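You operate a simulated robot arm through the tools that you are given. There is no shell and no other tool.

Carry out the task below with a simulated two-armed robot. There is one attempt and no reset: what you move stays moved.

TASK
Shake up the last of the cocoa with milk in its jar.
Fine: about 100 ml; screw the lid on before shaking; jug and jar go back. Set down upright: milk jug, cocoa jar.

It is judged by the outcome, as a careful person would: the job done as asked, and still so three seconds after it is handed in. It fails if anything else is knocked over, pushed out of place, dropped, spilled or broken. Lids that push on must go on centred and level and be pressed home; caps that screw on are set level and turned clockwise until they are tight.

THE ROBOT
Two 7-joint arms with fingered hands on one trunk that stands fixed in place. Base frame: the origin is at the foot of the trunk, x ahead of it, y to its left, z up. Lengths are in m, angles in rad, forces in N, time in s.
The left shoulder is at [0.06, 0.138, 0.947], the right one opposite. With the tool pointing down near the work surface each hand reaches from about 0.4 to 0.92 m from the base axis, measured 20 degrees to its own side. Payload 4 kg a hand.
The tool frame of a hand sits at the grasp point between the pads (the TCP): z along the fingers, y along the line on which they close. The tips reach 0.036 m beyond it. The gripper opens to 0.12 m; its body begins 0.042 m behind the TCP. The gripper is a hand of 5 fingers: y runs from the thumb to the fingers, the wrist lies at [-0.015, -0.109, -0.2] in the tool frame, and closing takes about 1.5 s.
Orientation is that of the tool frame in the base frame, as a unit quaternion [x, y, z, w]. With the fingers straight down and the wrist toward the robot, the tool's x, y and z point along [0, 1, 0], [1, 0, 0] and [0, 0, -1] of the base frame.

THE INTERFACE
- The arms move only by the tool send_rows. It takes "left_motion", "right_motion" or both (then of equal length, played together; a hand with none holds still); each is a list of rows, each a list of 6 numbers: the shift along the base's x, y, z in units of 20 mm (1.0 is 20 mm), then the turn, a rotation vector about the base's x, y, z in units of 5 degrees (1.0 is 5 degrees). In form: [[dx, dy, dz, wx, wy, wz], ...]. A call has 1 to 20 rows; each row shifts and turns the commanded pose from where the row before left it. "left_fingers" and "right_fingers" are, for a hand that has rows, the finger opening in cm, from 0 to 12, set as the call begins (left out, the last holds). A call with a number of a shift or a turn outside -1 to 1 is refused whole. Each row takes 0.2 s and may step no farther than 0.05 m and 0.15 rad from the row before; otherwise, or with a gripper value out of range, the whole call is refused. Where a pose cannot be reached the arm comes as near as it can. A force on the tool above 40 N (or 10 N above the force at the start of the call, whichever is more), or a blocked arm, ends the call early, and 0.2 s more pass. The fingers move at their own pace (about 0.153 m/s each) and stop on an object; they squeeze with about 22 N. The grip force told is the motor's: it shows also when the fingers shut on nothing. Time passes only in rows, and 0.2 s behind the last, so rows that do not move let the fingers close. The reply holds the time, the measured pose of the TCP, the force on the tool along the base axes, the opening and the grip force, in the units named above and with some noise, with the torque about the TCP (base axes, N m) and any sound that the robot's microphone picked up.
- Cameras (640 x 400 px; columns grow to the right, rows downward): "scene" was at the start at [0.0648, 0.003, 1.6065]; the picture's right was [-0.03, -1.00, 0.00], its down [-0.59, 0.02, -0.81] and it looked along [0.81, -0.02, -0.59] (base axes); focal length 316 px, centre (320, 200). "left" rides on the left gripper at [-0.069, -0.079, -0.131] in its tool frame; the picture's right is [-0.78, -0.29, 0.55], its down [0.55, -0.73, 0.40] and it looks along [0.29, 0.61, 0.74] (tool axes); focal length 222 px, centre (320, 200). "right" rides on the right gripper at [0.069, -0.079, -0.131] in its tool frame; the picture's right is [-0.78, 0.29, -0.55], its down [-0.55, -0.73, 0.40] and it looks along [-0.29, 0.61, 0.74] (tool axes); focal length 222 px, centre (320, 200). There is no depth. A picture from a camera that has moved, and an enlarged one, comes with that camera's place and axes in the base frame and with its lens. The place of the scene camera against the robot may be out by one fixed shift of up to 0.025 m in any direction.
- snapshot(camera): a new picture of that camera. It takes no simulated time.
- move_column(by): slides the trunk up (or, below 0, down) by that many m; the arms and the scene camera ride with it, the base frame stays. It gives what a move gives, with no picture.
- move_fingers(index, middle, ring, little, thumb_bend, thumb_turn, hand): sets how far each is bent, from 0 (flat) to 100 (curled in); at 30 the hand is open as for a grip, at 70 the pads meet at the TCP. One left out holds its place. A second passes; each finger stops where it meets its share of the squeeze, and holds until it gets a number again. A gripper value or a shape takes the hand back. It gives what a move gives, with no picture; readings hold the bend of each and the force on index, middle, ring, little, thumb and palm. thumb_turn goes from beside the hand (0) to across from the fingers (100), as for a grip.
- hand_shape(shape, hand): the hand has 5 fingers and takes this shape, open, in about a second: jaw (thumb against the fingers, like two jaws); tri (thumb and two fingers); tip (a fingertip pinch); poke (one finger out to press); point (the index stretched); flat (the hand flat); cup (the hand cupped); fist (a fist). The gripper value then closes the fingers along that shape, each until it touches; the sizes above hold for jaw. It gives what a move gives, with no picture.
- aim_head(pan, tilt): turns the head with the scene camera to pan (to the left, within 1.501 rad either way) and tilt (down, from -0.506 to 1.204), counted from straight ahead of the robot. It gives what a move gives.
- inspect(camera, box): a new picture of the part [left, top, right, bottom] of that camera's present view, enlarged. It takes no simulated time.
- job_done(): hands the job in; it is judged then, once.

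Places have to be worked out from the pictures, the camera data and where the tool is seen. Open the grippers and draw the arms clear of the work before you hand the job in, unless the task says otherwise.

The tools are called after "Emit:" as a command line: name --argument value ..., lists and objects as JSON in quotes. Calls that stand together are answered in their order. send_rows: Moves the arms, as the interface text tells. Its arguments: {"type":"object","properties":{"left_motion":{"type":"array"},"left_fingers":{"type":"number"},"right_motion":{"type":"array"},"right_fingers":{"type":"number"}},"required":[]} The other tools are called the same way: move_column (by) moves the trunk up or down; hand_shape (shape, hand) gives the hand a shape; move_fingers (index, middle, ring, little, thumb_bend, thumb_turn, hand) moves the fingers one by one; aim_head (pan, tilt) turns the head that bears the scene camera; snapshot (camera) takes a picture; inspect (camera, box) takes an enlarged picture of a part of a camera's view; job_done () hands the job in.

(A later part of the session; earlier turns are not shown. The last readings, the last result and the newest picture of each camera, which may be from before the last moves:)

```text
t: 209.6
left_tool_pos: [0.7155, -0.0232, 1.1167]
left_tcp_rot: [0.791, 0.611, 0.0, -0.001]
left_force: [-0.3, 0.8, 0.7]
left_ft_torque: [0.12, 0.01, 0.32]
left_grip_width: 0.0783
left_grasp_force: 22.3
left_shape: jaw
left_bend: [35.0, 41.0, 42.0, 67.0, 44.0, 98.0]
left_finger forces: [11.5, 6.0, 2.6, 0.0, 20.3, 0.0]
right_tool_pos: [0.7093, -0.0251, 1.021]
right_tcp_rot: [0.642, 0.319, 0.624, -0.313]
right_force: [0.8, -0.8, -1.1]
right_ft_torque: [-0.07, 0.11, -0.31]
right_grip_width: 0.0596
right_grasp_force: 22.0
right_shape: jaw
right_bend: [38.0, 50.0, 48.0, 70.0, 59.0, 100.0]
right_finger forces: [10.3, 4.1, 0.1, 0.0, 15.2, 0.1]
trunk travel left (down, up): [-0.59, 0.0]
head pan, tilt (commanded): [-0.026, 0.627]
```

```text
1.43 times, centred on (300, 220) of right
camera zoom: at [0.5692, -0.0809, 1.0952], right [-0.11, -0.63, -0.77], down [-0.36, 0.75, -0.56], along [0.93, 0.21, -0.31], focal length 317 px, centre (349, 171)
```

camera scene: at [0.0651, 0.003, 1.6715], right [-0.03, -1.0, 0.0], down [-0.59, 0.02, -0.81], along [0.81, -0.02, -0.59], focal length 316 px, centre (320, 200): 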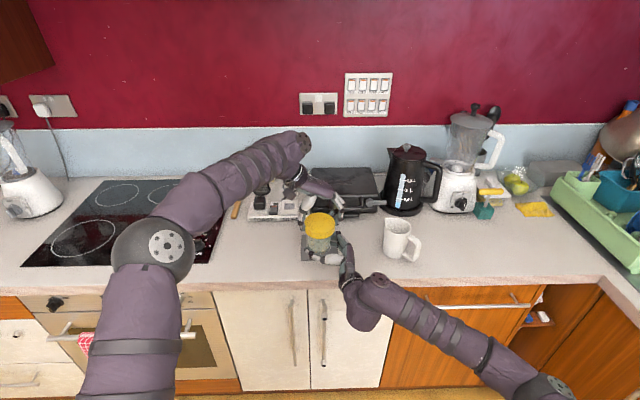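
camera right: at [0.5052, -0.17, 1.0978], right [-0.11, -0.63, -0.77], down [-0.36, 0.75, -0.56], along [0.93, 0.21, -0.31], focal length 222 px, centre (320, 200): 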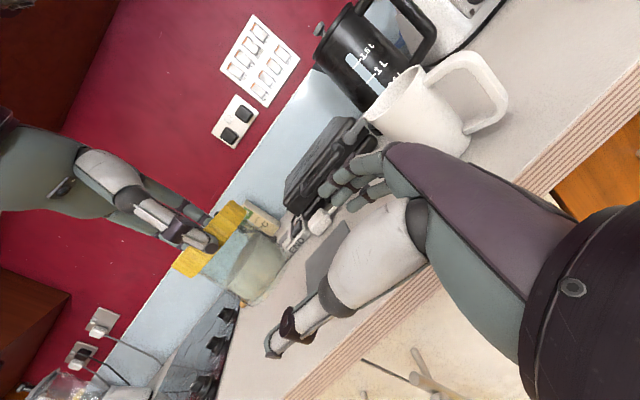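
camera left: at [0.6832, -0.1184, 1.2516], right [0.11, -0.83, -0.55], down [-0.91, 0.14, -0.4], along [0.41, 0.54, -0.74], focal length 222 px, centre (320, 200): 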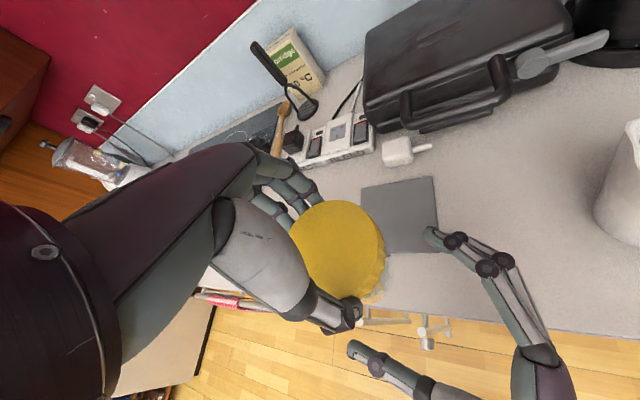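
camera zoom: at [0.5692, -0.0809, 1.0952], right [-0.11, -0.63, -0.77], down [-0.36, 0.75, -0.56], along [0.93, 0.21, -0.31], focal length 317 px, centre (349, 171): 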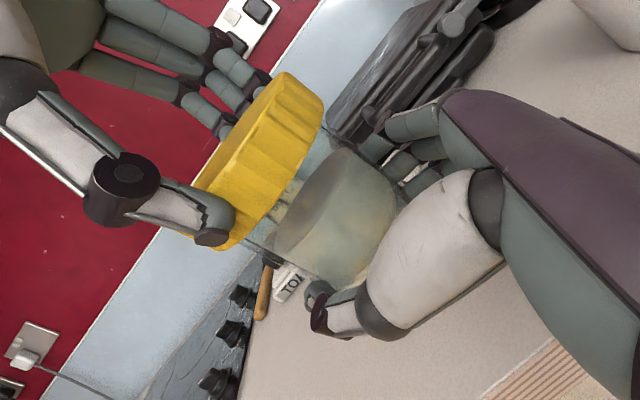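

The torque jumped to 0.32 N·m on both hands, so the lid is tightening. I'll turn a bit more until it's firmly tight.

Emit:
send_rows --left_motion '[[-0.005, 0.005, 0, 0, 0, -0.6], [0, 0, 0, 0, 0, 0]]'

Emit:
send_rows --left_motion '[[-0.005, 0.005, 0, 0, 0, -0.6], [0, 0, 0, 0, 0, 0]]'

Emit:
inspect --camera "right" --box '[160, 80, 440, 360]'

```text
t: 210.2
left_tool_pos: [0.7145, -0.024, 1.1171]
left_tcp_rot: [0.807, 0.59, 0.0, 0.0]
left_force: [-1.8, -0.4, 1.3]
left_ft_torque: [0.15, 0.08, 0.29]
left_grip_width: 0.0779
left_grasp_force: 22.1
left_shape: jaw
left_bend: [35.0, 41.0, 42.0, 67.0, 44.0, 97.0]
left_finger forces: [10.9, 5.8, 2.2, 0.0, 20.5, 0.0]
right_tool_pos: [0.7105, -0.0242, 1.0221]
right_tcp_rot: [0.641, 0.319, 0.624, -0.313]
right_force: [2.6, -1.0, -1.7]
right_ft_torque: [-0.04, 0.12, -0.35]
right_grip_width: 0.0592
right_grasp_force: 21.8
right_shape: jaw
right_bend: [39.0, 50.0, 48.0, 70.0, 59.0, 100.0]
right_finger forces: [10.2, 4.2, 0.1, 0.0, 14.4, 0.0]
trunk travel left (down, up): [-0.59, 0.0]
head pan, tilt (commanded): [-0.026, 0.627]
```

```text
t: 210.8
left_tool_pos: [0.7167, -0.0229, 1.118]
left_tcp_rot: [0.823, 0.567, 0.0, -0.001]
left_force: [-3.2, -0.2, 2.2]
left_ft_torque: [0.04, 0.24, 0.24]
left_grip_width: 0.0778
left_grasp_force: 21.3
left_shape: jaw
left_bend: [35.0, 41.0, 42.0, 67.0, 44.0, 97.0]
left_finger forces: [10.4, 5.5, 1.7, 0.1, 21.0, 0.1]
right_tool_pos: [0.7091, -0.0254, 1.0211]
right_tcp_rot: [0.641, 0.319, 0.624, -0.312]
right_force: [4.0, 0.0, -1.9]
right_ft_torque: [-0.13, 0.13, -0.24]
right_grip_width: 0.0586
right_grasp_force: 22.0
right_shape: jaw
right_bend: [39.0, 50.0, 48.0, 70.0, 59.0, 100.0]
right_finger forces: [9.8, 3.9, 0.0, 0.1, 13.5, 0.0]
trunk travel left (down, up): [-0.59, 0.0]
head pan, tilt (commanded): [-0.026, 0.627]
```

```text
1.43 times, centred on (300, 220) of right
camera zoom: at [0.5691, -0.0807, 1.0952], right [-0.11, -0.63, -0.77], down [-0.36, 0.75, -0.56], along [0.93, 0.22, -0.31], focal length 317 px, centre (349, 171)
```

zoom: 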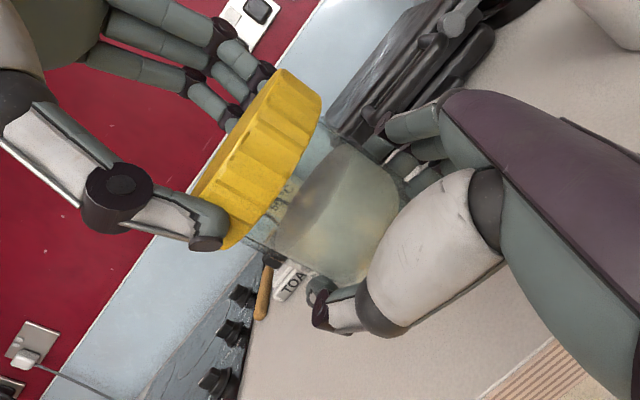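

The torque holds at about 0.3 N·m while the jar now starts to slip in the right hand, so the lid has reached its stop. I'll re-grip the jar better with the right hand (the left holds the lid), then give a final tightening test.

Emit:
send_rows --right_motion '[[0, 0, 0, 0, 0, 0], [0, 0, 0, 0, 0, 0]]' --right_fingers 8.5

Emit:
inspect --camera "right" --box '[160, 80, 440, 360]'

Emit:
inspect --camera "scene" --box '[290, 180, 370, 270]'

```text
t: 211.4
left_tool_pos: [0.7153, -0.0217, 1.1169]
left_tcp_rot: [0.822, 0.569, -0.001, -0.001]
left_force: [-0.2, -0.2, -2.9]
left_ft_torque: [0.01, 0.03, 0.0]
left_grip_width: 0.0781
left_grasp_force: 21.3
left_shape: jaw
left_bend: [35.0, 41.0, 42.0, 67.0, 44.0, 99.0]
left_finger forces: [11.1, 6.7, 2.7, 0.0, 21.0, 0.0]
right_tool_pos: [0.71, -0.0244, 1.023]
right_tcp_rot: [0.639, 0.321, 0.625, -0.313]
right_force: [0.0, 0.2, 0.0]
right_ft_torque: [0.0, -0.01, -0.02]
right_grip_width: 0.0845
right_grasp_force: 0.1
right_shape: jaw
right_bend: [35.0, 38.0, 36.0, 59.0, 41.0, 99.0]
right_finger forces: [0.0, 0.0, 0.0, 0.0, 0.0, 0.0]
trunk travel left (down, up): [-0.59, 0.0]
head pan, tilt (commanded): [-0.026, 0.627]
```

```text
1.43 times, centred on (300, 220) of right
camera zoom: at [0.5688, -0.0802, 1.0959], right [-0.11, -0.63, -0.77], down [-0.36, 0.75, -0.56], along [0.93, 0.22, -0.3], focal length 317 px, centre (349, 171)
```

zoom: 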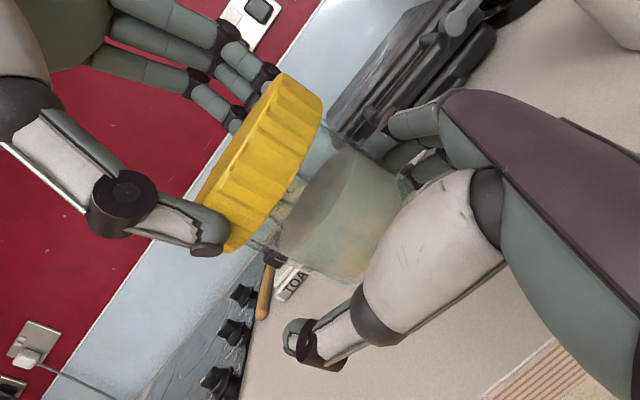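

```text
4.44 times, centred on (330, 225) of scene
camera zoom: at [0.0652, 0.0029, 1.6714], right [-0.03, -1.0, 0.0], down [-0.59, 0.02, -0.81], along [0.81, -0.02, -0.59], focal length 1407 px, centre (276, 89)
```

zoom: 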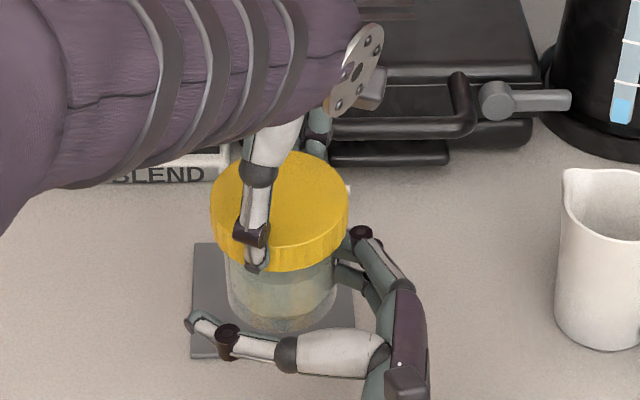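

The left hand carries the jar (2.9 N). I'll raise the right hand 5 mm, recentre it and close again.

Emit:
send_rows --right_motion '[[0.2, 0.05, 0.25, 0, 0, 0], [0, 0, 0, 0, 0, 0]]'

Emit:
send_rows --right_motion '[[0, 0, 0, 0, 0, 0], [0, 0, 0, 0, 0, 0], [0, 0, 0, 0, 0, 0], [0, 0, 0, 0, 0, 0], [0, 0, 0, 0, 0, 0], [0, 0, 0, 0, 0, 0]]' --right_fingers 0

Emit:
inspect --camera "right" --box '[160, 80, 440, 360]'

```text
t: 212.0
left_tool_pos: [0.7158, -0.0216, 1.1177]
left_tcp_rot: [0.823, 0.568, 0.0, -0.001]
left_force: [0.2, -0.1, -2.8]
left_ft_torque: [0.01, 0.04, -0.02]
left_grip_width: 0.0781
left_grasp_force: 22.5
left_shape: jaw
left_bend: [35.0, 41.0, 42.0, 67.0, 44.0, 99.0]
left_finger forces: [11.1, 6.7, 2.8, 0.1, 21.1, 0.0]
right_tool_pos: [0.7147, -0.0241, 1.0277]
right_tcp_rot: [0.641, 0.321, 0.624, -0.313]
right_force: [0.3, 0.5, -0.6]
right_ft_torque: [0.06, -0.03, 0.0]
right_grip_width: 0.0849
right_grasp_force: 0.1
right_shape: jaw
right_bend: [35.0, 38.0, 36.0, 59.0, 41.0, 99.0]
right_finger forces: [0.0, 0.1, 0.1, 0.0, 0.1, 0.1]
trunk travel left (down, up): [-0.59, 0.0]
head pan, tilt (commanded): [-0.026, 0.627]
```

```text
t: 213.4
left_tool_pos: [0.7165, -0.0215, 1.1171]
left_tcp_rot: [0.823, 0.568, 0.0, 0.0]
left_force: [0.7, -2.2, -2.3]
left_ft_torque: [-0.14, -0.12, 0.05]
left_grip_width: 0.0785
left_grasp_force: 22.0
left_shape: jaw
left_bend: [35.0, 41.0, 42.0, 67.0, 44.0, 99.0]
left_finger forces: [12.2, 6.9, 2.7, 0.1, 20.6, 0.1]
right_tool_pos: [0.7146, -0.0235, 1.028]
right_tcp_rot: [0.641, 0.321, 0.623, -0.313]
right_force: [-0.7, 1.9, 0.0]
right_ft_torque: [-0.04, 0.02, -0.06]
right_grip_width: 0.0473
right_grasp_force: 21.5
right_shape: jaw
right_bend: [44.0, 47.0, 51.0, 71.0, 68.0, 100.0]
right_finger forces: [10.0, 4.7, 0.1, 0.0, 18.7, 0.0]
trunk travel left (down, up): [-0.59, 0.0]
head pan, tilt (commanded): [-0.026, 0.627]
```

```text
1.43 times, centred on (300, 220) of right
camera zoom: at [0.5737, -0.0793, 1.1006], right [-0.11, -0.63, -0.77], down [-0.36, 0.75, -0.56], along [0.93, 0.22, -0.31], focal length 317 px, centre (349, 171)
```

zoom: 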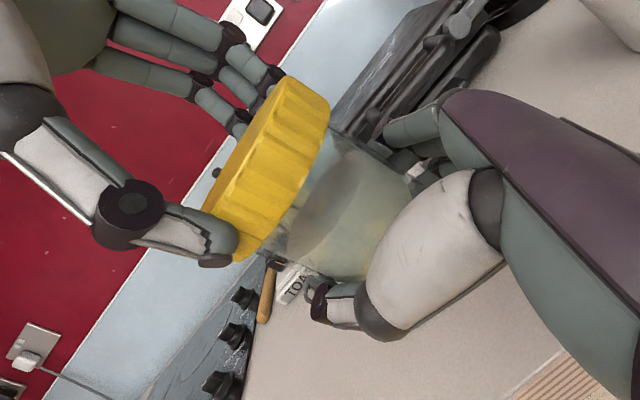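

The right hand has the jar again (thumb 18.7 N). Now a final tightening test: turn the lid clockwise a few degrees and read the torque.

Emit:
send_rows --left_motion '[[0, 0, 0, 0, 0, -0.6], [0, 0, 0, 0, 0, -0.6], [0, 0, 0, 0, 0, 0]]'

Emit:
send_rows --left_motion '[[0, 0, 0, 0, 0, -0.6], [0, 0, 0, 0, 0, -0.6], [0, 0, 0, 0, 0, 0]]'

Emit:
inspect --camera "right" --box '[160, 80, 440, 360]'

```text
t: 214.2
left_tool_pos: [0.7165, -0.0242, 1.117]
left_tcp_rot: [0.851, 0.525, 0.0, -0.001]
left_force: [1.2, -2.4, -1.0]
left_ft_torque: [-0.11, -0.12, 0.28]
left_grip_width: 0.0785
left_grasp_force: 22.1
left_shape: jaw
left_bend: [35.0, 41.0, 42.0, 67.0, 44.0, 97.0]
left_finger forces: [13.0, 6.2, 2.2, 0.1, 20.3, 0.1]
right_tool_pos: [0.714, -0.0253, 1.0281]
right_tcp_rot: [0.641, 0.319, 0.624, -0.313]
right_force: [-0.1, 1.4, -0.7]
right_ft_torque: [0.0, 0.08, -0.26]
right_grip_width: 0.0467
right_grasp_force: 22.1
right_shape: jaw
right_bend: [44.0, 47.0, 51.0, 71.0, 68.0, 100.0]
right_finger forces: [9.4, 4.9, 0.1, 0.0, 19.3, 0.0]
trunk travel left (down, up): [-0.59, 0.0]
head pan, tilt (commanded): [-0.026, 0.627]
```

```text
t: 215.0
left_tool_pos: [0.7166, -0.0235, 1.1171]
left_tcp_rot: [0.878, 0.479, 0.0, -0.001]
left_force: [-0.7, -3.3, 1.2]
left_ft_torque: [-0.16, -0.03, 0.26]
left_grip_width: 0.0783
left_grasp_force: 21.8
left_shape: jaw
left_bend: [35.0, 41.0, 42.0, 67.0, 44.0, 97.0]
left_finger forces: [12.7, 6.0, 1.9, 0.0, 20.3, 0.0]
right_tool_pos: [0.715, -0.0229, 1.0275]
right_tcp_rot: [0.641, 0.32, 0.624, -0.313]
right_force: [0.5, 2.4, -2.4]
right_ft_torque: [-0.01, 0.14, -0.25]
right_grip_width: 0.044
right_grasp_force: 21.5
right_shape: jaw
right_bend: [44.0, 49.0, 51.0, 71.0, 69.0, 100.0]
right_finger forces: [9.4, 3.8, 0.0, 0.0, 17.4, 0.0]
trunk travel left (down, up): [-0.59, 0.0]
head pan, tilt (commanded): [-0.026, 0.627]
```

```text
1.43 times, centred on (300, 220) of right
camera zoom: at [0.5736, -0.0794, 1.1006], right [-0.11, -0.63, -0.77], down [-0.36, 0.75, -0.56], along [0.93, 0.22, -0.31], focal length 317 px, centre (349, 171)
```

zoom: 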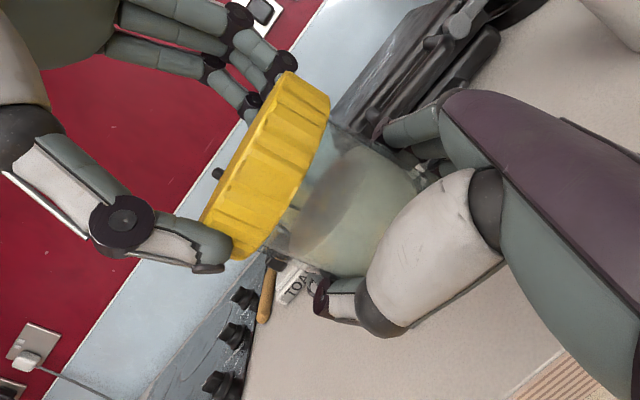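

The torque again hits about 0.28 N·m immediately, with the jar slipping in the right hand rather than the lid turning, so the lid is at its stop. To make sure it's properly tight I'll also twist it on the mat with downward pressure. First I'll release and withdraw the right hand.

Emit:
send_rows --right_motion '[[0, 0, 0, 0, 0, 0], [0, 0, 0, 0, 0, 0], [0, 0, 0, 0, 0, 0]]' --right_fingers 12

Emit:
send_rows --right_motion '[[-0.24, -0.32, 0, 0, 0, 0], [-0.42, -0.56, 0, 0, 0, 0], [-0.42, -0.56, 0, 0, 0, 0], [-0.42, -0.56, 0, 0, 0, 0], [-0.42, -0.56, 0, 0, 0, 0], [-0.42, -0.56, 0, 0, 0, 0], [-0.42, -0.56, 0, 0, 0, 0], [-0.42, -0.56, 0, 0, 0, 0], [-0.42, -0.56, 0, 0, 0, 0], [-0.3, -0.8, 0.2, 0, 0, 0], [-0.2, -0.9, 0.2, 0, 0, 0], [0, -0.9, 0.2, 0, 0, 0], [0, -0.9, 0.2, 0, 0, 0], [0, -0.8, 0, 0, 0, 0], [0, 0, 0, 0, 0, 0]]'

Emit:
snapshot --camera "right"

Emit:
snapshot --camera "scene"

```text
t: 215.8
left_tool_pos: [0.7159, -0.0223, 1.116]
left_tcp_rot: [0.877, 0.48, 0.0, 0.0]
left_force: [0.2, -0.3, -3.5]
left_ft_torque: [0.01, 0.0, 0.02]
left_grip_width: 0.0786
left_grasp_force: 21.7
left_shape: jaw
left_bend: [35.0, 41.0, 42.0, 67.0, 44.0, 99.0]
left_finger forces: [11.0, 7.0, 2.9, 0.1, 21.5, 0.0]
right_tool_pos: [0.7158, -0.0239, 1.0279]
right_tcp_rot: [0.641, 0.32, 0.624, -0.312]
right_force: [0.2, -0.6, -0.3]
right_ft_torque: [0.0, -0.01, 0.0]
right_grip_width: 0.1196
right_grasp_force: 0.1
right_shape: jaw
right_bend: [30.0, 30.0, 30.0, 30.0, 30.0, 97.0]
right_finger forces: [0.0, 0.0, 0.1, 0.0, 0.0, 0.0]
trunk travel left (down, up): [-0.59, 0.0]
head pan, tilt (commanded): [-0.026, 0.627]
```

```text
t: 219.0
left_tool_pos: [0.7167, -0.0222, 1.1158]
left_tcp_rot: [0.877, 0.48, 0.0, 0.0]
left_force: [0.1, -0.8, -2.6]
left_ft_torque: [-0.03, 0.02, -0.02]
left_grip_width: 0.0786
left_grasp_force: 22.2
left_shape: jaw
left_bend: [35.0, 41.0, 42.0, 67.0, 44.0, 99.0]
left_finger forces: [10.9, 7.0, 2.9, 0.0, 21.4, 0.0]
right_tool_pos: [0.6325, -0.2057, 1.0446]
right_tcp_rot: [0.641, 0.32, 0.624, -0.312]
right_force: [-0.1, -0.3, 0.3]
right_ft_torque: [-0.01, 0.01, -0.01]
right_grip_width: 0.1196
right_grasp_force: 0.1
right_shape: jaw
right_bend: [30.0, 30.0, 30.0, 30.0, 30.0, 97.0]
right_finger forces: [0.1, 0.0, 0.1, 0.0, 0.0, 0.1]
trunk travel left (down, up): [-0.59, 0.0]
head pan, tilt (commanded): [-0.026, 0.627]
```

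```text
taken
camera right: at [0.4916, -0.2616, 1.1162], right [-0.11, -0.63, -0.77], down [-0.36, 0.75, -0.56], along [0.93, 0.22, -0.31], focal length 222 px, centre (320, 200)
```

right: 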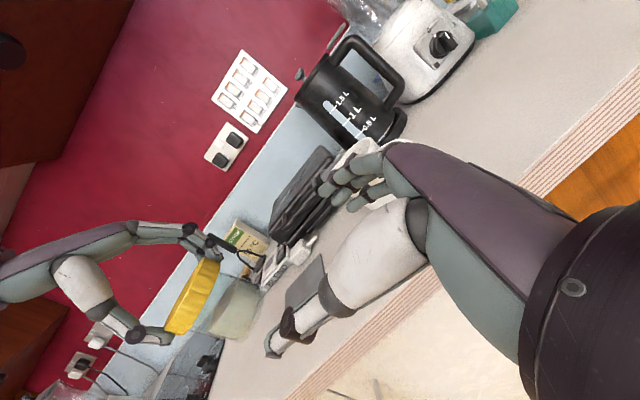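

```text
taken
camera scene: at [0.0653, 0.003, 1.6714], right [-0.03, -1.0, 0.0], down [-0.59, 0.02, -0.81], along [0.81, -0.02, -0.59], focal length 316 px, centre (320, 200)
```

scene: 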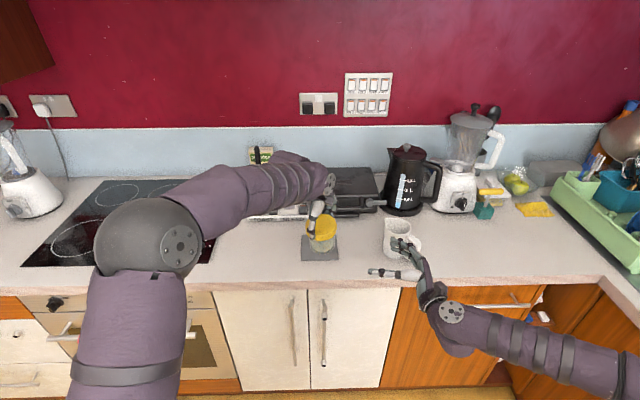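

The left hand holds the jar alone (about 3 N) and the right hand is clear. I'll move the right hand further away, and bring the jar back above the mat while rotating it to yaw +37°.

Emit:
send_rows --left_motion '[[0.2, 0, 0, 0, 0, 0.6], [0.3, 0, 0, 0, 0, 1], [0.3, 0, 0, 0, 0, 1], [0.3, 0, 0, 0, 0, 1], [0.3, 0, 0, 0, 0, 1], [0.3, 0, 0, 0, 0, 1], [0.3, 0, 0, 0, 0, 1], [0.3, 0, 0, 0, 0, 1], [0.3, 0, 0, 0, 0, 1], [0.3, 0, -0.2, 0, 0, 1], [0.3, 0, -0.4, 0, 0, 1], [0.3, 0, -0.5, 0, 0, 1], [0.3, 0, -0.5, 0, 0, 1], [0.2, 0, -0.6, 0, 0, 1], [0.1, 0, -0.6, 0, 0, 0.5], [0, 0, -0.6, 0, 0, 0], [0, 0, 0, 0, 0, 0]]' --right_motion '[[-0.3, -0.7, 0.3, 0, 0, 0], [-0.3, -0.7, 0.3, 0, 0, 0], [-0.3, -0.7, 0.3, 0, 0, 0], [-0.3, -0.7, 0.3, 0, 0, 0], [-0.3, -0.7, 0.3, 0, 0, 0], [-0.3, -0.7, 0.3, 0, 0, 0], [-0.3, -0.7, 0.3, 0, 0, 0], [-0.3, -0.7, 0.3, 0, 0, 0], [0, 0, 0, 0, 0, 0], [0, 0, 0, 0, 0, 0], [0, 0, 0, 0, 0, 0], [0, 0, 0, 0, 0, 0], [0, 0, 0, 0, 0, 0], [0, 0, 0, 0, 0, 0], [0, 0, 0, 0, 0, 0], [0, 0, 0, 0, 0, 0], [0, 0, 0, 0, 0, 0]]'

Emit:
snapshot --camera "scene"

Emit:
snapshot --camera "right"

```text
t: 222.6
left_tool_pos: [0.7973, -0.0241, 1.0483]
left_tcp_rot: [0.44, 0.898, 0.001, -0.001]
left_force: [0.4, -0.4, -3.3]
left_ft_torque: [-0.01, 0.02, 0.03]
left_grip_width: 0.0783
left_grasp_force: 22.0
left_shape: jaw
left_bend: [35.0, 41.0, 42.0, 67.0, 44.0, 99.0]
left_finger forces: [10.9, 7.0, 2.9, 0.1, 21.2, 0.1]
right_tool_pos: [0.5837, -0.318, 1.0935]
right_tcp_rot: [0.641, 0.32, 0.624, -0.312]
right_force: [-0.2, 0.4, -0.1]
right_ft_torque: [-0.02, -0.01, 0.0]
right_grip_width: 0.1195
right_grasp_force: 0.0
right_shape: jaw
right_bend: [30.0, 30.0, 30.0, 30.0, 30.0, 97.0]
right_finger forces: [0.0, 0.0, 0.1, 0.0, 0.0, 0.0]
trunk travel left (down, up): [-0.59, 0.0]
head pan, tilt (commanded): [-0.026, 0.627]
```

```text
taken
camera scene: at [0.0652, 0.0029, 1.6714], right [-0.03, -1.0, 0.0], down [-0.59, 0.02, -0.81], along [0.81, -0.02, -0.59], focal length 316 px, centre (320, 200)
```

scene: 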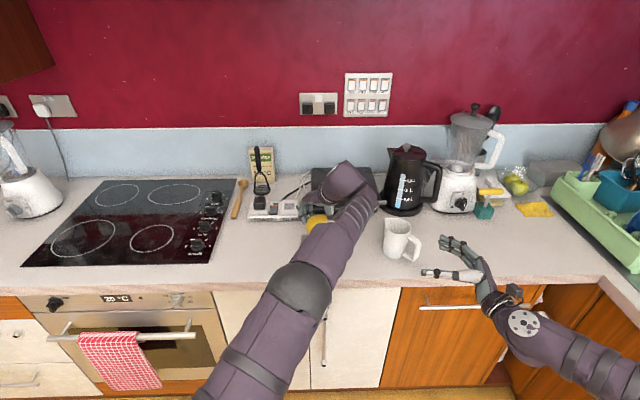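

```text
taken
camera right: at [0.4435, -0.374, 1.165], right [-0.11, -0.63, -0.77], down [-0.36, 0.75, -0.56], along [0.93, 0.22, -0.31], focal length 222 px, centre (320, 200)
```

right: 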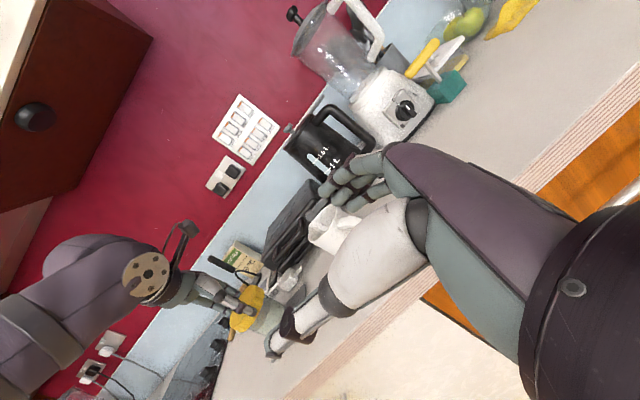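

The jar is above the mat. I'll lower it until it touches down, then press and twist.

Emit:
send_rows --left_motion '[[0, 0, -0.5, 0, 0, 0], [0, 0, -0.5, 0, 0, 0], [0, 0, -0.2, 0, 0, 0], [0, 0, 0, 0, 0, 0]]'

Emit:
send_rows --left_motion '[[0, 0, -0.1, 0, 0, 0], [0, 0, -0.1, 0, 0, 0], [0, 0, 0, 0, 0, 0]]'

Emit:
inspect --camera "right" --box '[200, 260, 320, 360]'

```text
t: 223.6
left_tool_pos: [0.7984, -0.0228, 1.0253]
left_tcp_rot: [0.44, 0.898, 0.0, 0.0]
left_force: [0.5, 0.4, -3.3]
left_ft_torque: [0.0, 0.02, -0.01]
left_grip_width: 0.0785
left_grasp_force: 23.0
left_shape: jaw
left_bend: [35.0, 41.0, 42.0, 67.0, 44.0, 99.0]
left_finger forces: [10.9, 7.0, 2.8, 0.0, 21.1, 0.1]
right_tool_pos: [0.5857, -0.3186, 1.093]
right_tcp_rot: [0.641, 0.321, 0.624, -0.312]
right_force: [0.2, -0.2, 0.5]
right_ft_torque: [0.01, 0.03, 0.02]
right_grip_width: 0.1198
right_grasp_force: 0.0
right_shape: jaw
right_bend: [30.0, 30.0, 30.0, 30.0, 30.0, 97.0]
right_finger forces: [0.1, 0.0, 0.1, 0.1, 0.0, 0.0]
trunk travel left (down, up): [-0.59, 0.0]
head pan, tilt (commanded): [-0.026, 0.627]
```

```text
t: 224.4
left_tool_pos: [0.798, -0.0223, 1.0218]
left_tcp_rot: [0.44, 0.898, 0.0, 0.002]
left_force: [0.2, 1.0, 3.8]
left_ft_torque: [0.01, 0.04, 0.04]
left_grip_width: 0.078
left_grasp_force: 21.6
left_shape: jaw
left_bend: [35.0, 40.0, 42.0, 67.0, 44.0, 99.0]
left_finger forces: [11.4, 7.2, 3.1, 0.0, 20.1, 0.0]
right_tool_pos: [0.584, -0.3177, 1.0913]
right_tcp_rot: [0.641, 0.321, 0.624, -0.312]
right_force: [0.6, -0.9, 0.5]
right_ft_torque: [-0.02, -0.02, 0.0]
right_grip_width: 0.1195
right_grasp_force: 0.0
right_shape: jaw
right_bend: [30.0, 30.0, 30.0, 30.0, 30.0, 97.0]
right_finger forces: [0.1, 0.0, 0.0, 0.1, 0.0, 0.0]
trunk travel left (down, up): [-0.59, 0.0]
head pan, tilt (commanded): [-0.026, 0.627]
```

```text
4.00 times, centred on (260, 310) of right
camera zoom: at [0.4431, -0.3739, 1.1654], right [-0.11, -0.63, -0.77], down [-0.36, 0.75, -0.56], along [0.93, 0.22, -0.31], focal length 888 px, centre (560, -240)
```

zoom: 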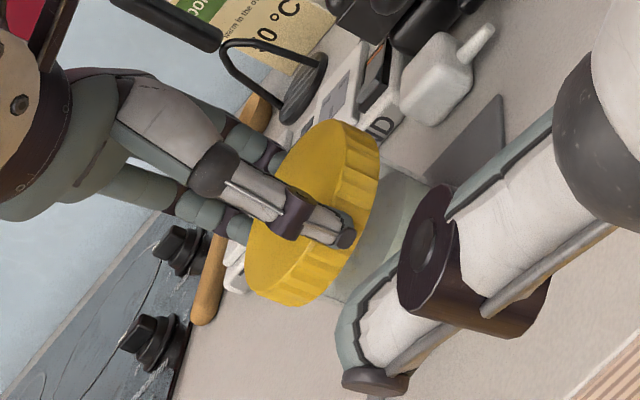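

Touchdown (3.8 N). I'll press to about 15–20 N and twist clockwise in small steps, watching the torque.

Emit:
send_rows --left_motion '[[0, 0, -0.1, 0, 0, 0], [0, 0, -0.1, 0, 0, 0], [0, 0, 0, 0, 0, 0]]'

Emit:
send_rows --left_motion '[[0, 0, 0, 0, 0, -0.6], [0, 0, 0, 0, 0, -0.6], [0, 0, 0, 0, 0, 0]]'

Emit:
send_rows --left_motion '[[0, 0, 0, 0, 0, -0.6], [0, 0, 0, 0, 0, -0.6], [0, 0, 0, 0, 0, 0]]'

```text
t: 225.2
left_tool_pos: [0.7979, -0.0229, 1.0194]
left_tcp_rot: [0.44, 0.898, 0.002, 0.003]
left_force: [3.0, 1.9, 20.6]
left_ft_torque: [-0.09, 0.12, 0.0]
left_grip_width: 0.078
left_grasp_force: 22.0
left_shape: jaw
left_bend: [35.0, 40.0, 42.0, 67.0, 44.0, 99.0]
left_finger forces: [12.8, 7.8, 3.2, 0.0, 19.2, 0.1]
right_tool_pos: [0.5841, -0.3173, 1.0929]
right_tcp_rot: [0.64, 0.32, 0.624, -0.313]
right_force: [-0.6, -0.5, -0.6]
right_ft_torque: [0.01, -0.04, -0.01]
right_grip_width: 0.1197
right_grasp_force: 0.0
right_shape: jaw
right_bend: [30.0, 30.0, 30.0, 30.0, 30.0, 97.0]
right_finger forces: [0.0, 0.0, 0.1, 0.0, 0.1, 0.0]
trunk travel left (down, up): [-0.59, 0.0]
head pan, tilt (commanded): [-0.026, 0.627]
```

```text
t: 226.0
left_tool_pos: [0.7983, -0.024, 1.0185]
left_tcp_rot: [0.487, 0.874, 0.001, 0.002]
left_force: [5.3, 1.1, 24.8]
left_ft_torque: [-0.01, -0.04, 0.17]
left_grip_width: 0.0783
left_grasp_force: 21.7
left_shape: jaw
left_bend: [34.0, 40.0, 42.0, 67.0, 45.0, 98.0]
left_finger forces: [13.5, 8.2, 3.2, 0.1, 18.3, 0.1]
right_tool_pos: [0.5836, -0.3186, 1.0923]
right_tcp_rot: [0.641, 0.32, 0.624, -0.312]
right_force: [0.3, -0.5, 0.4]
right_ft_torque: [-0.05, 0.01, 0.02]
right_grip_width: 0.1199
right_grasp_force: 0.0
right_shape: jaw
right_bend: [30.0, 30.0, 30.0, 30.0, 30.0, 97.0]
right_finger forces: [0.1, 0.0, 0.0, 0.1, 0.0, 0.0]
trunk travel left (down, up): [-0.59, 0.0]
head pan, tilt (commanded): [-0.026, 0.627]
```

```text
t: 226.8
left_tool_pos: [0.797, -0.0222, 1.0177]
left_tcp_rot: [0.532, 0.847, 0.001, 0.001]
left_force: [6.1, 0.2, 22.9]
left_ft_torque: [-0.21, 0.02, 0.11]
left_grip_width: 0.078
left_grasp_force: 21.7
left_shape: jaw
left_bend: [34.0, 40.0, 42.0, 67.0, 45.0, 98.0]
left_finger forces: [13.1, 7.6, 2.7, 0.0, 18.7, 0.1]
right_tool_pos: [0.5832, -0.319, 1.093]
right_tcp_rot: [0.641, 0.32, 0.624, -0.312]
right_force: [-0.1, -0.5, 0.9]
right_ft_torque: [-0.01, 0.03, 0.0]
right_grip_width: 0.1195
right_grasp_force: 0.1
right_shape: jaw
right_bend: [30.0, 30.0, 30.0, 30.0, 30.0, 97.0]
right_finger forces: [0.0, 0.1, 0.1, 0.0, 0.1, 0.1]
trunk travel left (down, up): [-0.59, 0.0]
head pan, tilt (commanded): [-0.026, 0.627]
```

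On the mat the jar simply spins at about 0.15 N·m, which is less than the 0.3 N·m already reached in the air with the lid at its stop. I'll ease the push and turn to a yaw where the scene camera can see the lid, to check how far it's seated.

Emit:
send_rows --left_motion '[[0, 0, 0.2, 0, 0, 0], [0, 0, 0, 0, 0, -1], [0, 0, 0, 0, 0, -1], [0, 0, 0, 0, 0, -1], [0, 0, 0, 0, 0, -1], [0, 0, 0, 0, 0, -1], [0, 0, 0, 0, 0, 0]]'

Emit:
send_rows --left_motion '[[0, 0, 0, 0, 0, -1], [0, 0, 0, 0, 0, -1], [0, 0, 0, 0, 0, -1], [0, 0, 0, 0, 0, -1], [0, 0, 0, 0, 0, -1], [0, 0, 0, 0, 0, 0]]'

Emit:
inspect --camera "scene" --box '[296, 200, 352, 265]'

```text
t: 228.4
left_tool_pos: [0.7963, -0.0237, 1.0214]
left_tcp_rot: [0.702, 0.712, 0.0, 0.0]
left_force: [-5.3, -4.3, 6.8]
left_ft_torque: [-0.25, 0.77, 0.11]
left_grip_width: 0.0769
left_grasp_force: 22.1
left_shape: jaw
left_bend: [35.0, 41.0, 43.0, 67.0, 45.0, 97.0]
left_finger forces: [10.2, 5.0, 1.4, 0.0, 22.5, 0.0]
right_tool_pos: [0.5834, -0.3183, 1.0927]
right_tcp_rot: [0.641, 0.32, 0.624, -0.311]
right_force: [0.1, 0.2, -0.2]
right_ft_torque: [0.01, 0.01, -0.01]
right_grip_width: 0.1196
right_grasp_force: 0.1
right_shape: jaw
right_bend: [30.0, 30.0, 30.0, 30.0, 30.0, 97.0]
right_finger forces: [0.0, 0.1, 0.1, 0.0, 0.0, 0.1]
trunk travel left (down, up): [-0.59, 0.0]
head pan, tilt (commanded): [-0.026, 0.627]
```

```text
t: 229.8
left_tool_pos: [0.7969, -0.0233, 1.0213]
left_tcp_rot: [0.84, 0.543, 0.0, 0.0]
left_force: [-3.3, -0.4, 3.7]
left_ft_torque: [0.02, 0.45, 0.11]
left_grip_width: 0.0771
left_grasp_force: 21.9
left_shape: jaw
left_bend: [35.0, 41.0, 43.0, 67.0, 45.0, 98.0]
left_finger forces: [10.8, 5.7, 1.9, 0.0, 21.4, 0.0]
right_tool_pos: [0.5836, -0.3169, 1.0923]
right_tcp_rot: [0.641, 0.319, 0.625, -0.313]
right_force: [0.1, -0.4, 0.4]
right_ft_torque: [-0.01, 0.0, -0.02]
right_grip_width: 0.1197
right_grasp_force: 0.1
right_shape: jaw
right_bend: [30.0, 30.0, 30.0, 30.0, 30.0, 97.0]
right_finger forces: [0.1, 0.0, 0.0, 0.0, 0.0, 0.0]
trunk travel left (down, up): [-0.59, 0.0]
head pan, tilt (commanded): [-0.026, 0.627]
```

```text
6.15 times, centred on (324, 232) of scene
camera zoom: at [0.0641, 0.0025, 1.6715], right [-0.03, -1.0, 0.0], down [-0.59, 0.02, -0.81], along [0.81, -0.02, -0.59], focal length 1948 px, centre (295, 0)
```

zoom: 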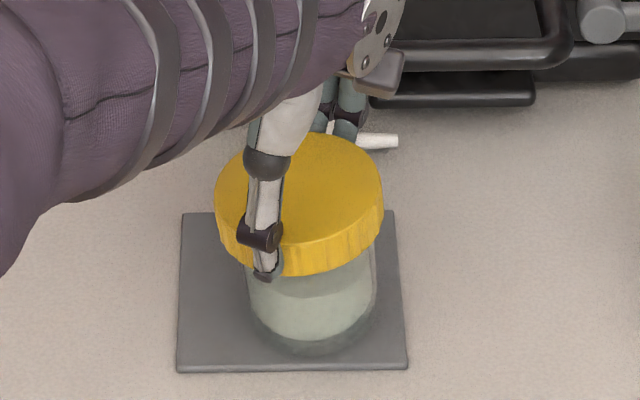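

The jar's base dragged a little on the mat as the lid turned, so it leans. I'll lift it a few millimetres so it hangs free, and look again.

Emit:
send_rows --left_motion '[[0, 0, 0.2, 0, 0, 0], [0, 0, 0.3, 0, 0, 0], [0, 0, 0, 0, 0, 0], [0, 0, 0, 0, 0, 0]]'

Emit:
inspect --camera "scene" --box '[296, 200, 352, 265]'

Emit:
inspect --camera "right" --box '[200, 260, 320, 360]'

```text
t: 230.8
left_tool_pos: [0.7976, -0.0228, 1.0325]
left_tcp_rot: [0.84, 0.543, 0.001, 0.0]
left_force: [-0.4, -0.3, -3.1]
left_ft_torque: [-0.02, -0.04, 0.0]
left_grip_width: 0.0774
left_grasp_force: 22.4
left_shape: jaw
left_bend: [36.0, 41.0, 42.0, 67.0, 45.0, 99.0]
left_finger forces: [11.2, 6.7, 3.0, 0.0, 20.7, 0.0]
right_tool_pos: [0.5854, -0.3174, 1.0922]
right_tcp_rot: [0.641, 0.32, 0.624, -0.312]
right_force: [0.8, -0.1, 0.7]
right_ft_torque: [0.0, -0.03, -0.02]
right_grip_width: 0.1194
right_grasp_force: 0.1
right_shape: jaw
right_bend: [30.0, 30.0, 30.0, 30.0, 30.0, 97.0]
right_finger forces: [0.0, 0.0, 0.0, 0.0, 0.0, 0.0]
trunk travel left (down, up): [-0.59, 0.0]
head pan, tilt (commanded): [-0.026, 0.627]
```

```text
6.15 times, centred on (324, 232) of scene
camera zoom: at [0.0652, 0.0029, 1.6714], right [-0.03, -1.0, 0.0], down [-0.59, 0.02, -0.81], along [0.81, -0.02, -0.59], focal length 1948 px, centre (295, 0)
```

zoom: 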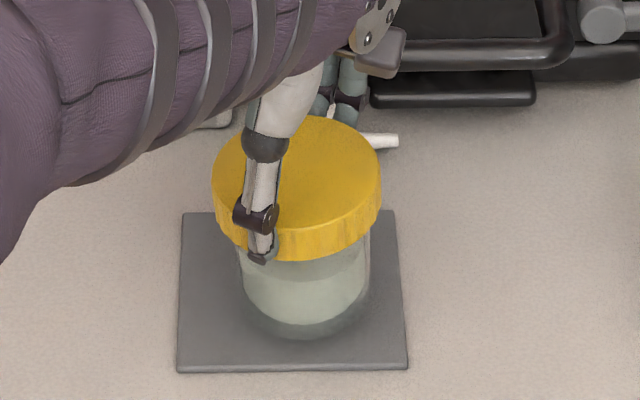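

```text
4.00 times, centred on (260, 310) of right
camera zoom: at [0.4435, -0.374, 1.165], right [-0.11, -0.63, -0.77], down [-0.36, 0.75, -0.56], along [0.93, 0.22, -0.31], focal length 888 px, centre (560, -240)
```

zoom: 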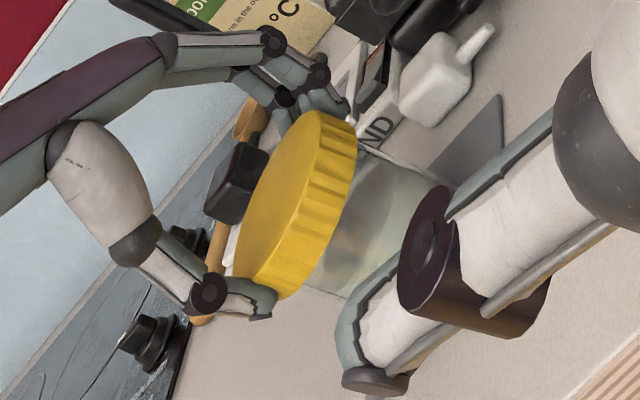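

I'll look at the lid–jar fit more closely in the scene view.

Emit:
inspect --camera "scene" --box '[308, 212, 338, 250]'

```text
10.53 times, centred on (323, 231) of scene
camera zoom: at [0.0652, 0.0029, 1.6714], right [-0.03, -1.0, 0.0], down [-0.59, 0.02, -0.81], along [0.81, -0.02, -0.59], focal length 3332 px, centre (288, -126)
```

zoom: 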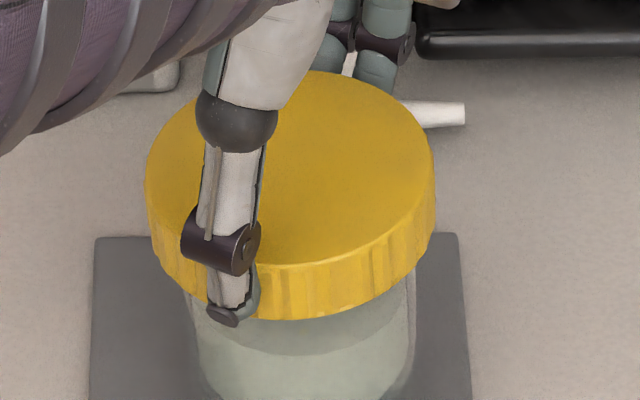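

The lid is on and engaged, though the jar hangs with a couple of millimetres of play. I'd like one firmer tightening, so I'll take the jar back up to the working position and hold it with the right hand in a deeper grip (against the palm).

Emit:
send_rows --left_motion '[[-0.3, 0, 0.4, 0, 0, 0], [-0.6, 0, 0.6, 0, 0, 0.4], [-0.7, 0, 0.7, 0, 0, 0.6], [-0.7, 0, 0.7, 0, 0, 0.8], [-0.7, 0, 0.7, 0, 0, 0.8], [-0.6, 0, 0.7, 0, 0, 0.8], [-0.3, 0, 0.57, 0, 0, 0.8], [0, 0, 0, 0, 0, 0.8], [0, 0, 0, 0, 0, 0.8], [0, 0, 0, 0, 0, 0]]'

Emit:
send_rows --right_motion '[[0.3, 0.7, -0.3, 0, 0, 0], [0.3, 0.7, -0.3, 0, 0, 0], [0.3, 0.7, -0.3, 0, 0, 0], [0.3, 0.7, -0.3, 0, 0, 0], [0.3, 0.7, -0.3, 0, 0, 0], [0.3, 0.7, -0.3, 0, 0, 0], [0.3, 0.7, -0.3, 0, 0, 0], [0.3, 0.7, -0.3, 0, 0, 0], [0.1, 0.8, -0.2, 0, 0, 0], [0.1, 0.8, -0.2, 0, 0, 0], [0.1, 0.8, -0.2, 0, 0, 0], [0.1, 0.8, -0.2, 0, 0, 0], [0.1, 0.7, -0.1, 0, 0, 0], [0, 0, 0, 0, 0, 0]]'

Emit:
snapshot --camera "right"

Emit:
snapshot --camera "left"

```text
t: 233.0
left_tool_pos: [0.7194, -0.0239, 1.1196]
left_tcp_rot: [0.676, 0.737, 0.0, 0.0]
left_force: [0.0, -0.6, -2.9]
left_ft_torque: [-0.04, 0.03, -0.04]
left_grip_width: 0.0771
left_grasp_force: 22.8
left_shape: jaw
left_bend: [36.0, 41.0, 42.0, 67.0, 45.0, 99.0]
left_finger forces: [11.2, 6.7, 2.7, 0.1, 20.7, 0.1]
right_tool_pos: [0.585, -0.3169, 1.0911]
right_tcp_rot: [0.641, 0.32, 0.624, -0.312]
right_force: [0.1, -0.7, -0.2]
right_ft_torque: [-0.02, 0.0, 0.0]
right_grip_width: 0.1198
right_grasp_force: 0.1
right_shape: jaw
right_bend: [30.0, 30.0, 30.0, 30.0, 30.0, 97.0]
right_finger forces: [0.1, 0.1, 0.1, 0.1, 0.0, 0.0]
trunk travel left (down, up): [-0.59, 0.0]
head pan, tilt (commanded): [-0.026, 0.627]
```

```text
t: 236.0
left_tool_pos: [0.7211, -0.0243, 1.1199]
left_tcp_rot: [0.677, 0.736, 0.0, 0.001]
left_force: [0.4, 0.6, -2.8]
left_ft_torque: [0.01, 0.0, 0.05]
left_grip_width: 0.0772
left_grasp_force: 21.9
left_shape: jaw
left_bend: [36.0, 41.0, 42.0, 67.0, 45.0, 99.0]
left_finger forces: [11.0, 6.7, 2.7, 0.1, 20.7, 0.0]
right_tool_pos: [0.643, -0.1274, 1.0248]
right_tcp_rot: [0.641, 0.321, 0.624, -0.312]
right_force: [0.7, 0.8, 0.2]
right_ft_torque: [-0.02, -0.01, 0.02]
right_grip_width: 0.1197
right_grasp_force: 0.1
right_shape: jaw
right_bend: [30.0, 30.0, 30.0, 30.0, 30.0, 97.0]
right_finger forces: [0.0, 0.1, 0.0, 0.0, 0.0, 0.0]
trunk travel left (down, up): [-0.59, 0.0]
head pan, tilt (commanded): [-0.026, 0.627]
```

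```text
taken
camera right: at [0.501, -0.1831, 1.098], right [-0.11, -0.63, -0.77], down [-0.36, 0.75, -0.56], along [0.93, 0.22, -0.31], focal length 222 px, centre (320, 200)
```

right: 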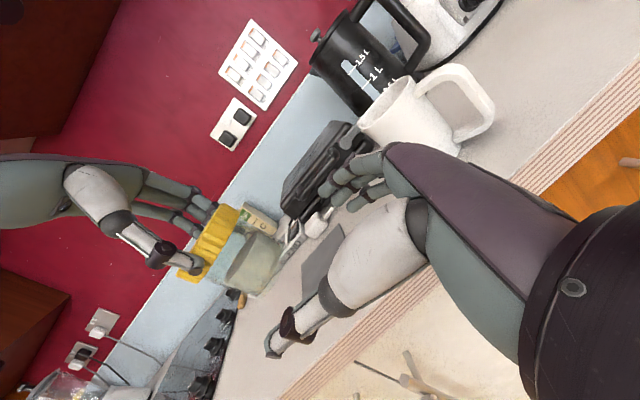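

```text
taken
camera left: at [0.647, -0.1004, 1.2508], right [-0.22, -0.81, -0.55], down [-0.78, 0.49, -0.4], along [0.59, 0.34, -0.74], focal length 222 px, centre (320, 200)
```

left: 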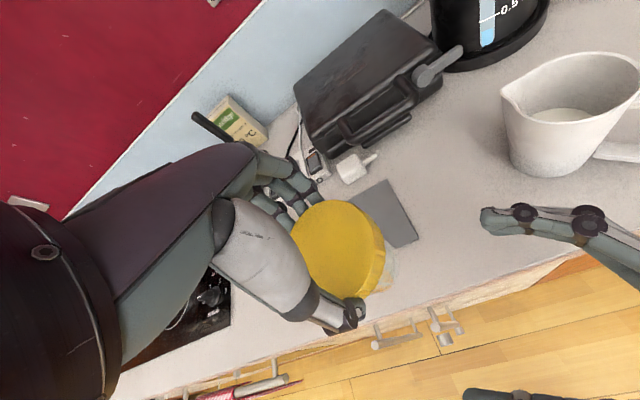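

The jar is back at the working spot. I'll check its attitude in the right camera before closing in.

Emit:
inspect --camera "right" --box '[160, 180, 320, 330]'

```text
2.67 times, centred on (240, 255) of right
camera zoom: at [0.501, -0.1831, 1.098], right [-0.11, -0.63, -0.77], down [-0.36, 0.75, -0.56], along [0.93, 0.22, -0.31], focal length 592 px, centre (533, 53)
```

zoom: 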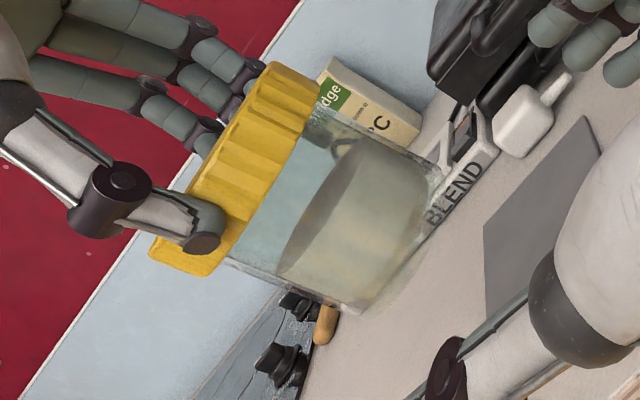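

The lid and jar are square to each other but hang about 8° tilted in the left fingers. I'll bring the right hand in, deeper this time, and let it take the jar.

Emit:
send_rows --right_motion '[[0.45, 0.56, 0.05, 0, 0, 0], [0.45, 0.56, 0.05, 0, 0, 0], [0.45, 0.56, 0.05, 0, 0, 0], [0.45, 0.56, 0, 0, 0, 0], [0.45, 0.56, 0, 0, 0, 0], [0.45, 0.56, 0, 0, 0, 0], [0, 0, 0, 0, 0, 0]]'

Emit:
send_rows --right_motion '[[0.4, 0.53, 0, 0, 0, 0], [0.4, 0.53, 0, 0, 0, 0], [0.2, 0.27, 0, 0, 0, 0], [0, 0, 0, 0, 0, 0]]'

Emit:
inspect --camera "right" --box '[160, 80, 440, 360]'

Emit:
inspect --camera "left" --box '[280, 180, 520, 380]'

```text
t: 237.6
left_tool_pos: [0.7199, -0.023, 1.1178]
left_tcp_rot: [0.677, 0.736, 0.0, 0.0]
left_force: [0.8, 0.1, -2.9]
left_ft_torque: [-0.01, 0.02, 0.01]
left_grip_width: 0.0773
left_grasp_force: 22.1
left_shape: jaw
left_bend: [36.0, 41.0, 42.0, 67.0, 45.0, 99.0]
left_finger forces: [11.1, 6.8, 2.7, 0.1, 20.6, 0.0]
right_tool_pos: [0.6958, -0.0603, 1.0279]
right_tcp_rot: [0.641, 0.32, 0.624, -0.312]
right_force: [0.1, 0.2, 0.1]
right_ft_torque: [0.02, -0.03, -0.04]
right_grip_width: 0.1197
right_grasp_force: 0.1
right_shape: jaw
right_bend: [30.0, 30.0, 30.0, 30.0, 30.0, 97.0]
right_finger forces: [0.1, 0.1, 0.1, 0.1, 0.0, 0.1]
trunk travel left (down, up): [-0.59, 0.0]
head pan, tilt (commanded): [-0.026, 0.627]
```

```text
t: 238.6
left_tool_pos: [0.7197, -0.0225, 1.1182]
left_tcp_rot: [0.677, 0.736, 0.0, 0.0]
left_force: [-0.1, 0.0, -3.2]
left_ft_torque: [-0.01, 0.02, 0.01]
left_grip_width: 0.0773
left_grasp_force: 21.7
left_shape: jaw
left_bend: [36.0, 41.0, 42.0, 67.0, 45.0, 99.0]
left_finger forces: [11.0, 6.8, 2.7, 0.1, 20.6, 0.0]
right_tool_pos: [0.7176, -0.033, 1.0276]
right_tcp_rot: [0.641, 0.32, 0.623, -0.313]
right_force: [0.4, 0.1, -0.4]
right_ft_torque: [0.0, 0.0, 0.03]
right_grip_width: 0.1197
right_grasp_force: 0.0
right_shape: jaw
right_bend: [30.0, 30.0, 30.0, 30.0, 30.0, 97.0]
right_finger forces: [0.0, 0.0, 0.0, 0.0, 0.0, 0.1]
trunk travel left (down, up): [-0.59, 0.0]
head pan, tilt (commanded): [-0.026, 0.627]
```

```text
1.43 times, centred on (300, 220) of right
camera zoom: at [0.5759, -0.0895, 1.1018], right [-0.11, -0.63, -0.77], down [-0.36, 0.75, -0.56], along [0.93, 0.22, -0.31], focal length 317 px, centre (349, 171)
```

zoom: 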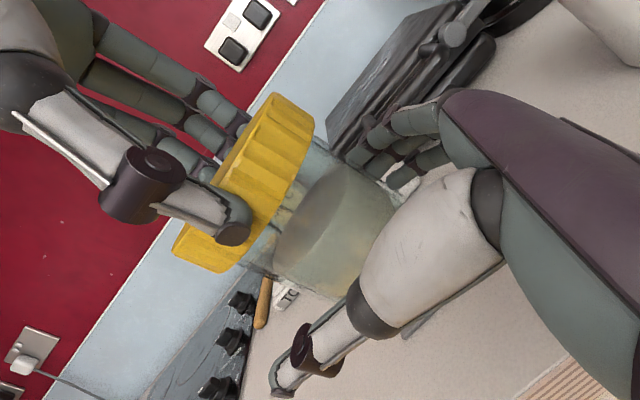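

```text
2.00 times, centred on (400, 280) of left
camera zoom: at [0.6471, -0.1003, 1.2507], right [-0.22, -0.81, -0.55], down [-0.78, 0.49, -0.4], along [0.59, 0.34, -0.74], focal length 444 px, centre (160, 40)
```

zoom: 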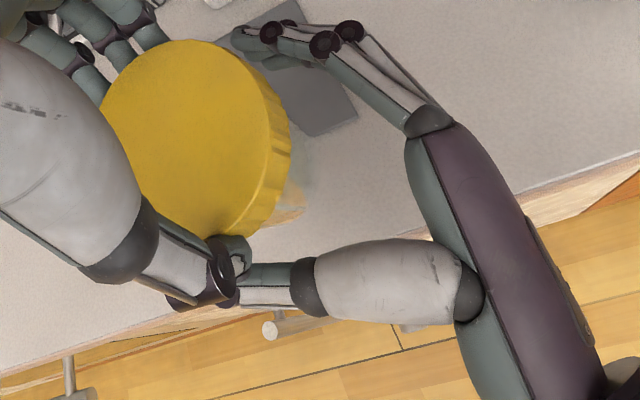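

Both thumbs are clear of each other. I'll advance the last 9 mm until the jar nearly touches the palm, then close.

Emit:
send_rows --right_motion '[[0.15, 0.2, 0, 0, 0, 0], [0.12, 0.16, 0, 0, 0, 0], [0, 0, 0, 0, 0, 0]]'

Emit:
send_rows --right_motion '[[0, 0, 0, 0, 0, 0], [0, 0, 0, 0, 0, 0], [0, 0, 0, 0, 0, 0]]' --right_fingers 7.6

Emit:
send_rows --right_motion '[[0, 0, 0, 0, 0, 0], [0, 0, 0, 0, 0, 0]]' --right_fingers 6.8

```text
t: 239.4
left_tool_pos: [0.7202, -0.0231, 1.1198]
left_tcp_rot: [0.676, 0.737, 0.0, 0.0]
left_force: [-0.2, 0.1, -3.3]
left_ft_torque: [0.01, -0.01, -0.01]
left_grip_width: 0.0775
left_grasp_force: 21.8
left_shape: jaw
left_bend: [36.0, 41.0, 42.0, 67.0, 45.0, 99.0]
left_finger forces: [11.0, 6.8, 2.7, 0.1, 20.6, 0.1]
right_tool_pos: [0.7228, -0.0272, 1.0277]
right_tcp_rot: [0.641, 0.32, 0.624, -0.313]
right_force: [-0.5, 0.3, -0.6]
right_ft_torque: [0.02, 0.02, 0.01]
right_grip_width: 0.1198
right_grasp_force: 0.0
right_shape: jaw
right_bend: [30.0, 30.0, 30.0, 30.0, 30.0, 97.0]
right_finger forces: [0.0, 0.0, 0.0, 0.1, 0.1, 0.1]
trunk travel left (down, up): [-0.59, 0.0]
head pan, tilt (commanded): [-0.026, 0.627]
```

```text
t: 240.2
left_tool_pos: [0.7199, -0.0242, 1.1177]
left_tcp_rot: [0.677, 0.736, 0.0, 0.0]
left_force: [-0.6, 0.9, -2.7]
left_ft_torque: [0.01, 0.02, -0.03]
left_grip_width: 0.0772
left_grasp_force: 21.9
left_shape: jaw
left_bend: [36.0, 41.0, 42.0, 67.0, 45.0, 99.0]
left_finger forces: [11.0, 6.8, 2.7, 0.0, 20.6, 0.1]
right_tool_pos: [0.7224, -0.0266, 1.028]
right_tcp_rot: [0.641, 0.32, 0.624, -0.312]
right_force: [0.3, -0.6, 1.1]
right_ft_torque: [-0.02, -0.05, 0.01]
right_grip_width: 0.0765
right_grasp_force: 0.0
right_shape: jaw
right_bend: [37.0, 40.0, 39.0, 63.0, 45.0, 100.0]
right_finger forces: [0.0, 0.0, 0.0, 0.1, 0.0, 0.0]
trunk travel left (down, up): [-0.59, 0.0]
head pan, tilt (commanded): [-0.026, 0.627]
```

```text
t: 240.8
left_tool_pos: [0.72, -0.0228, 1.1178]
left_tcp_rot: [0.677, 0.736, 0.0, 0.0]
left_force: [-0.3, 0.2, -3.4]
left_ft_torque: [0.01, -0.02, 0.01]
left_grip_width: 0.0775
left_grasp_force: 21.8
left_shape: jaw
left_bend: [36.0, 41.0, 42.0, 67.0, 45.0, 99.0]
left_finger forces: [11.0, 6.8, 2.7, 0.0, 20.6, 0.0]
right_tool_pos: [0.7239, -0.0274, 1.0283]
right_tcp_rot: [0.641, 0.32, 0.624, -0.312]
right_force: [0.5, -0.7, -0.2]
right_ft_torque: [0.02, -0.02, -0.02]
right_grip_width: 0.0685
right_grasp_force: 0.1
right_shape: jaw
right_bend: [39.0, 43.0, 41.0, 66.0, 50.0, 100.0]
right_finger forces: [0.0, 0.0, 0.1, 0.0, 0.0, 0.1]
trunk travel left (down, up): [-0.59, 0.0]
head pan, tilt (commanded): [-0.026, 0.627]
```

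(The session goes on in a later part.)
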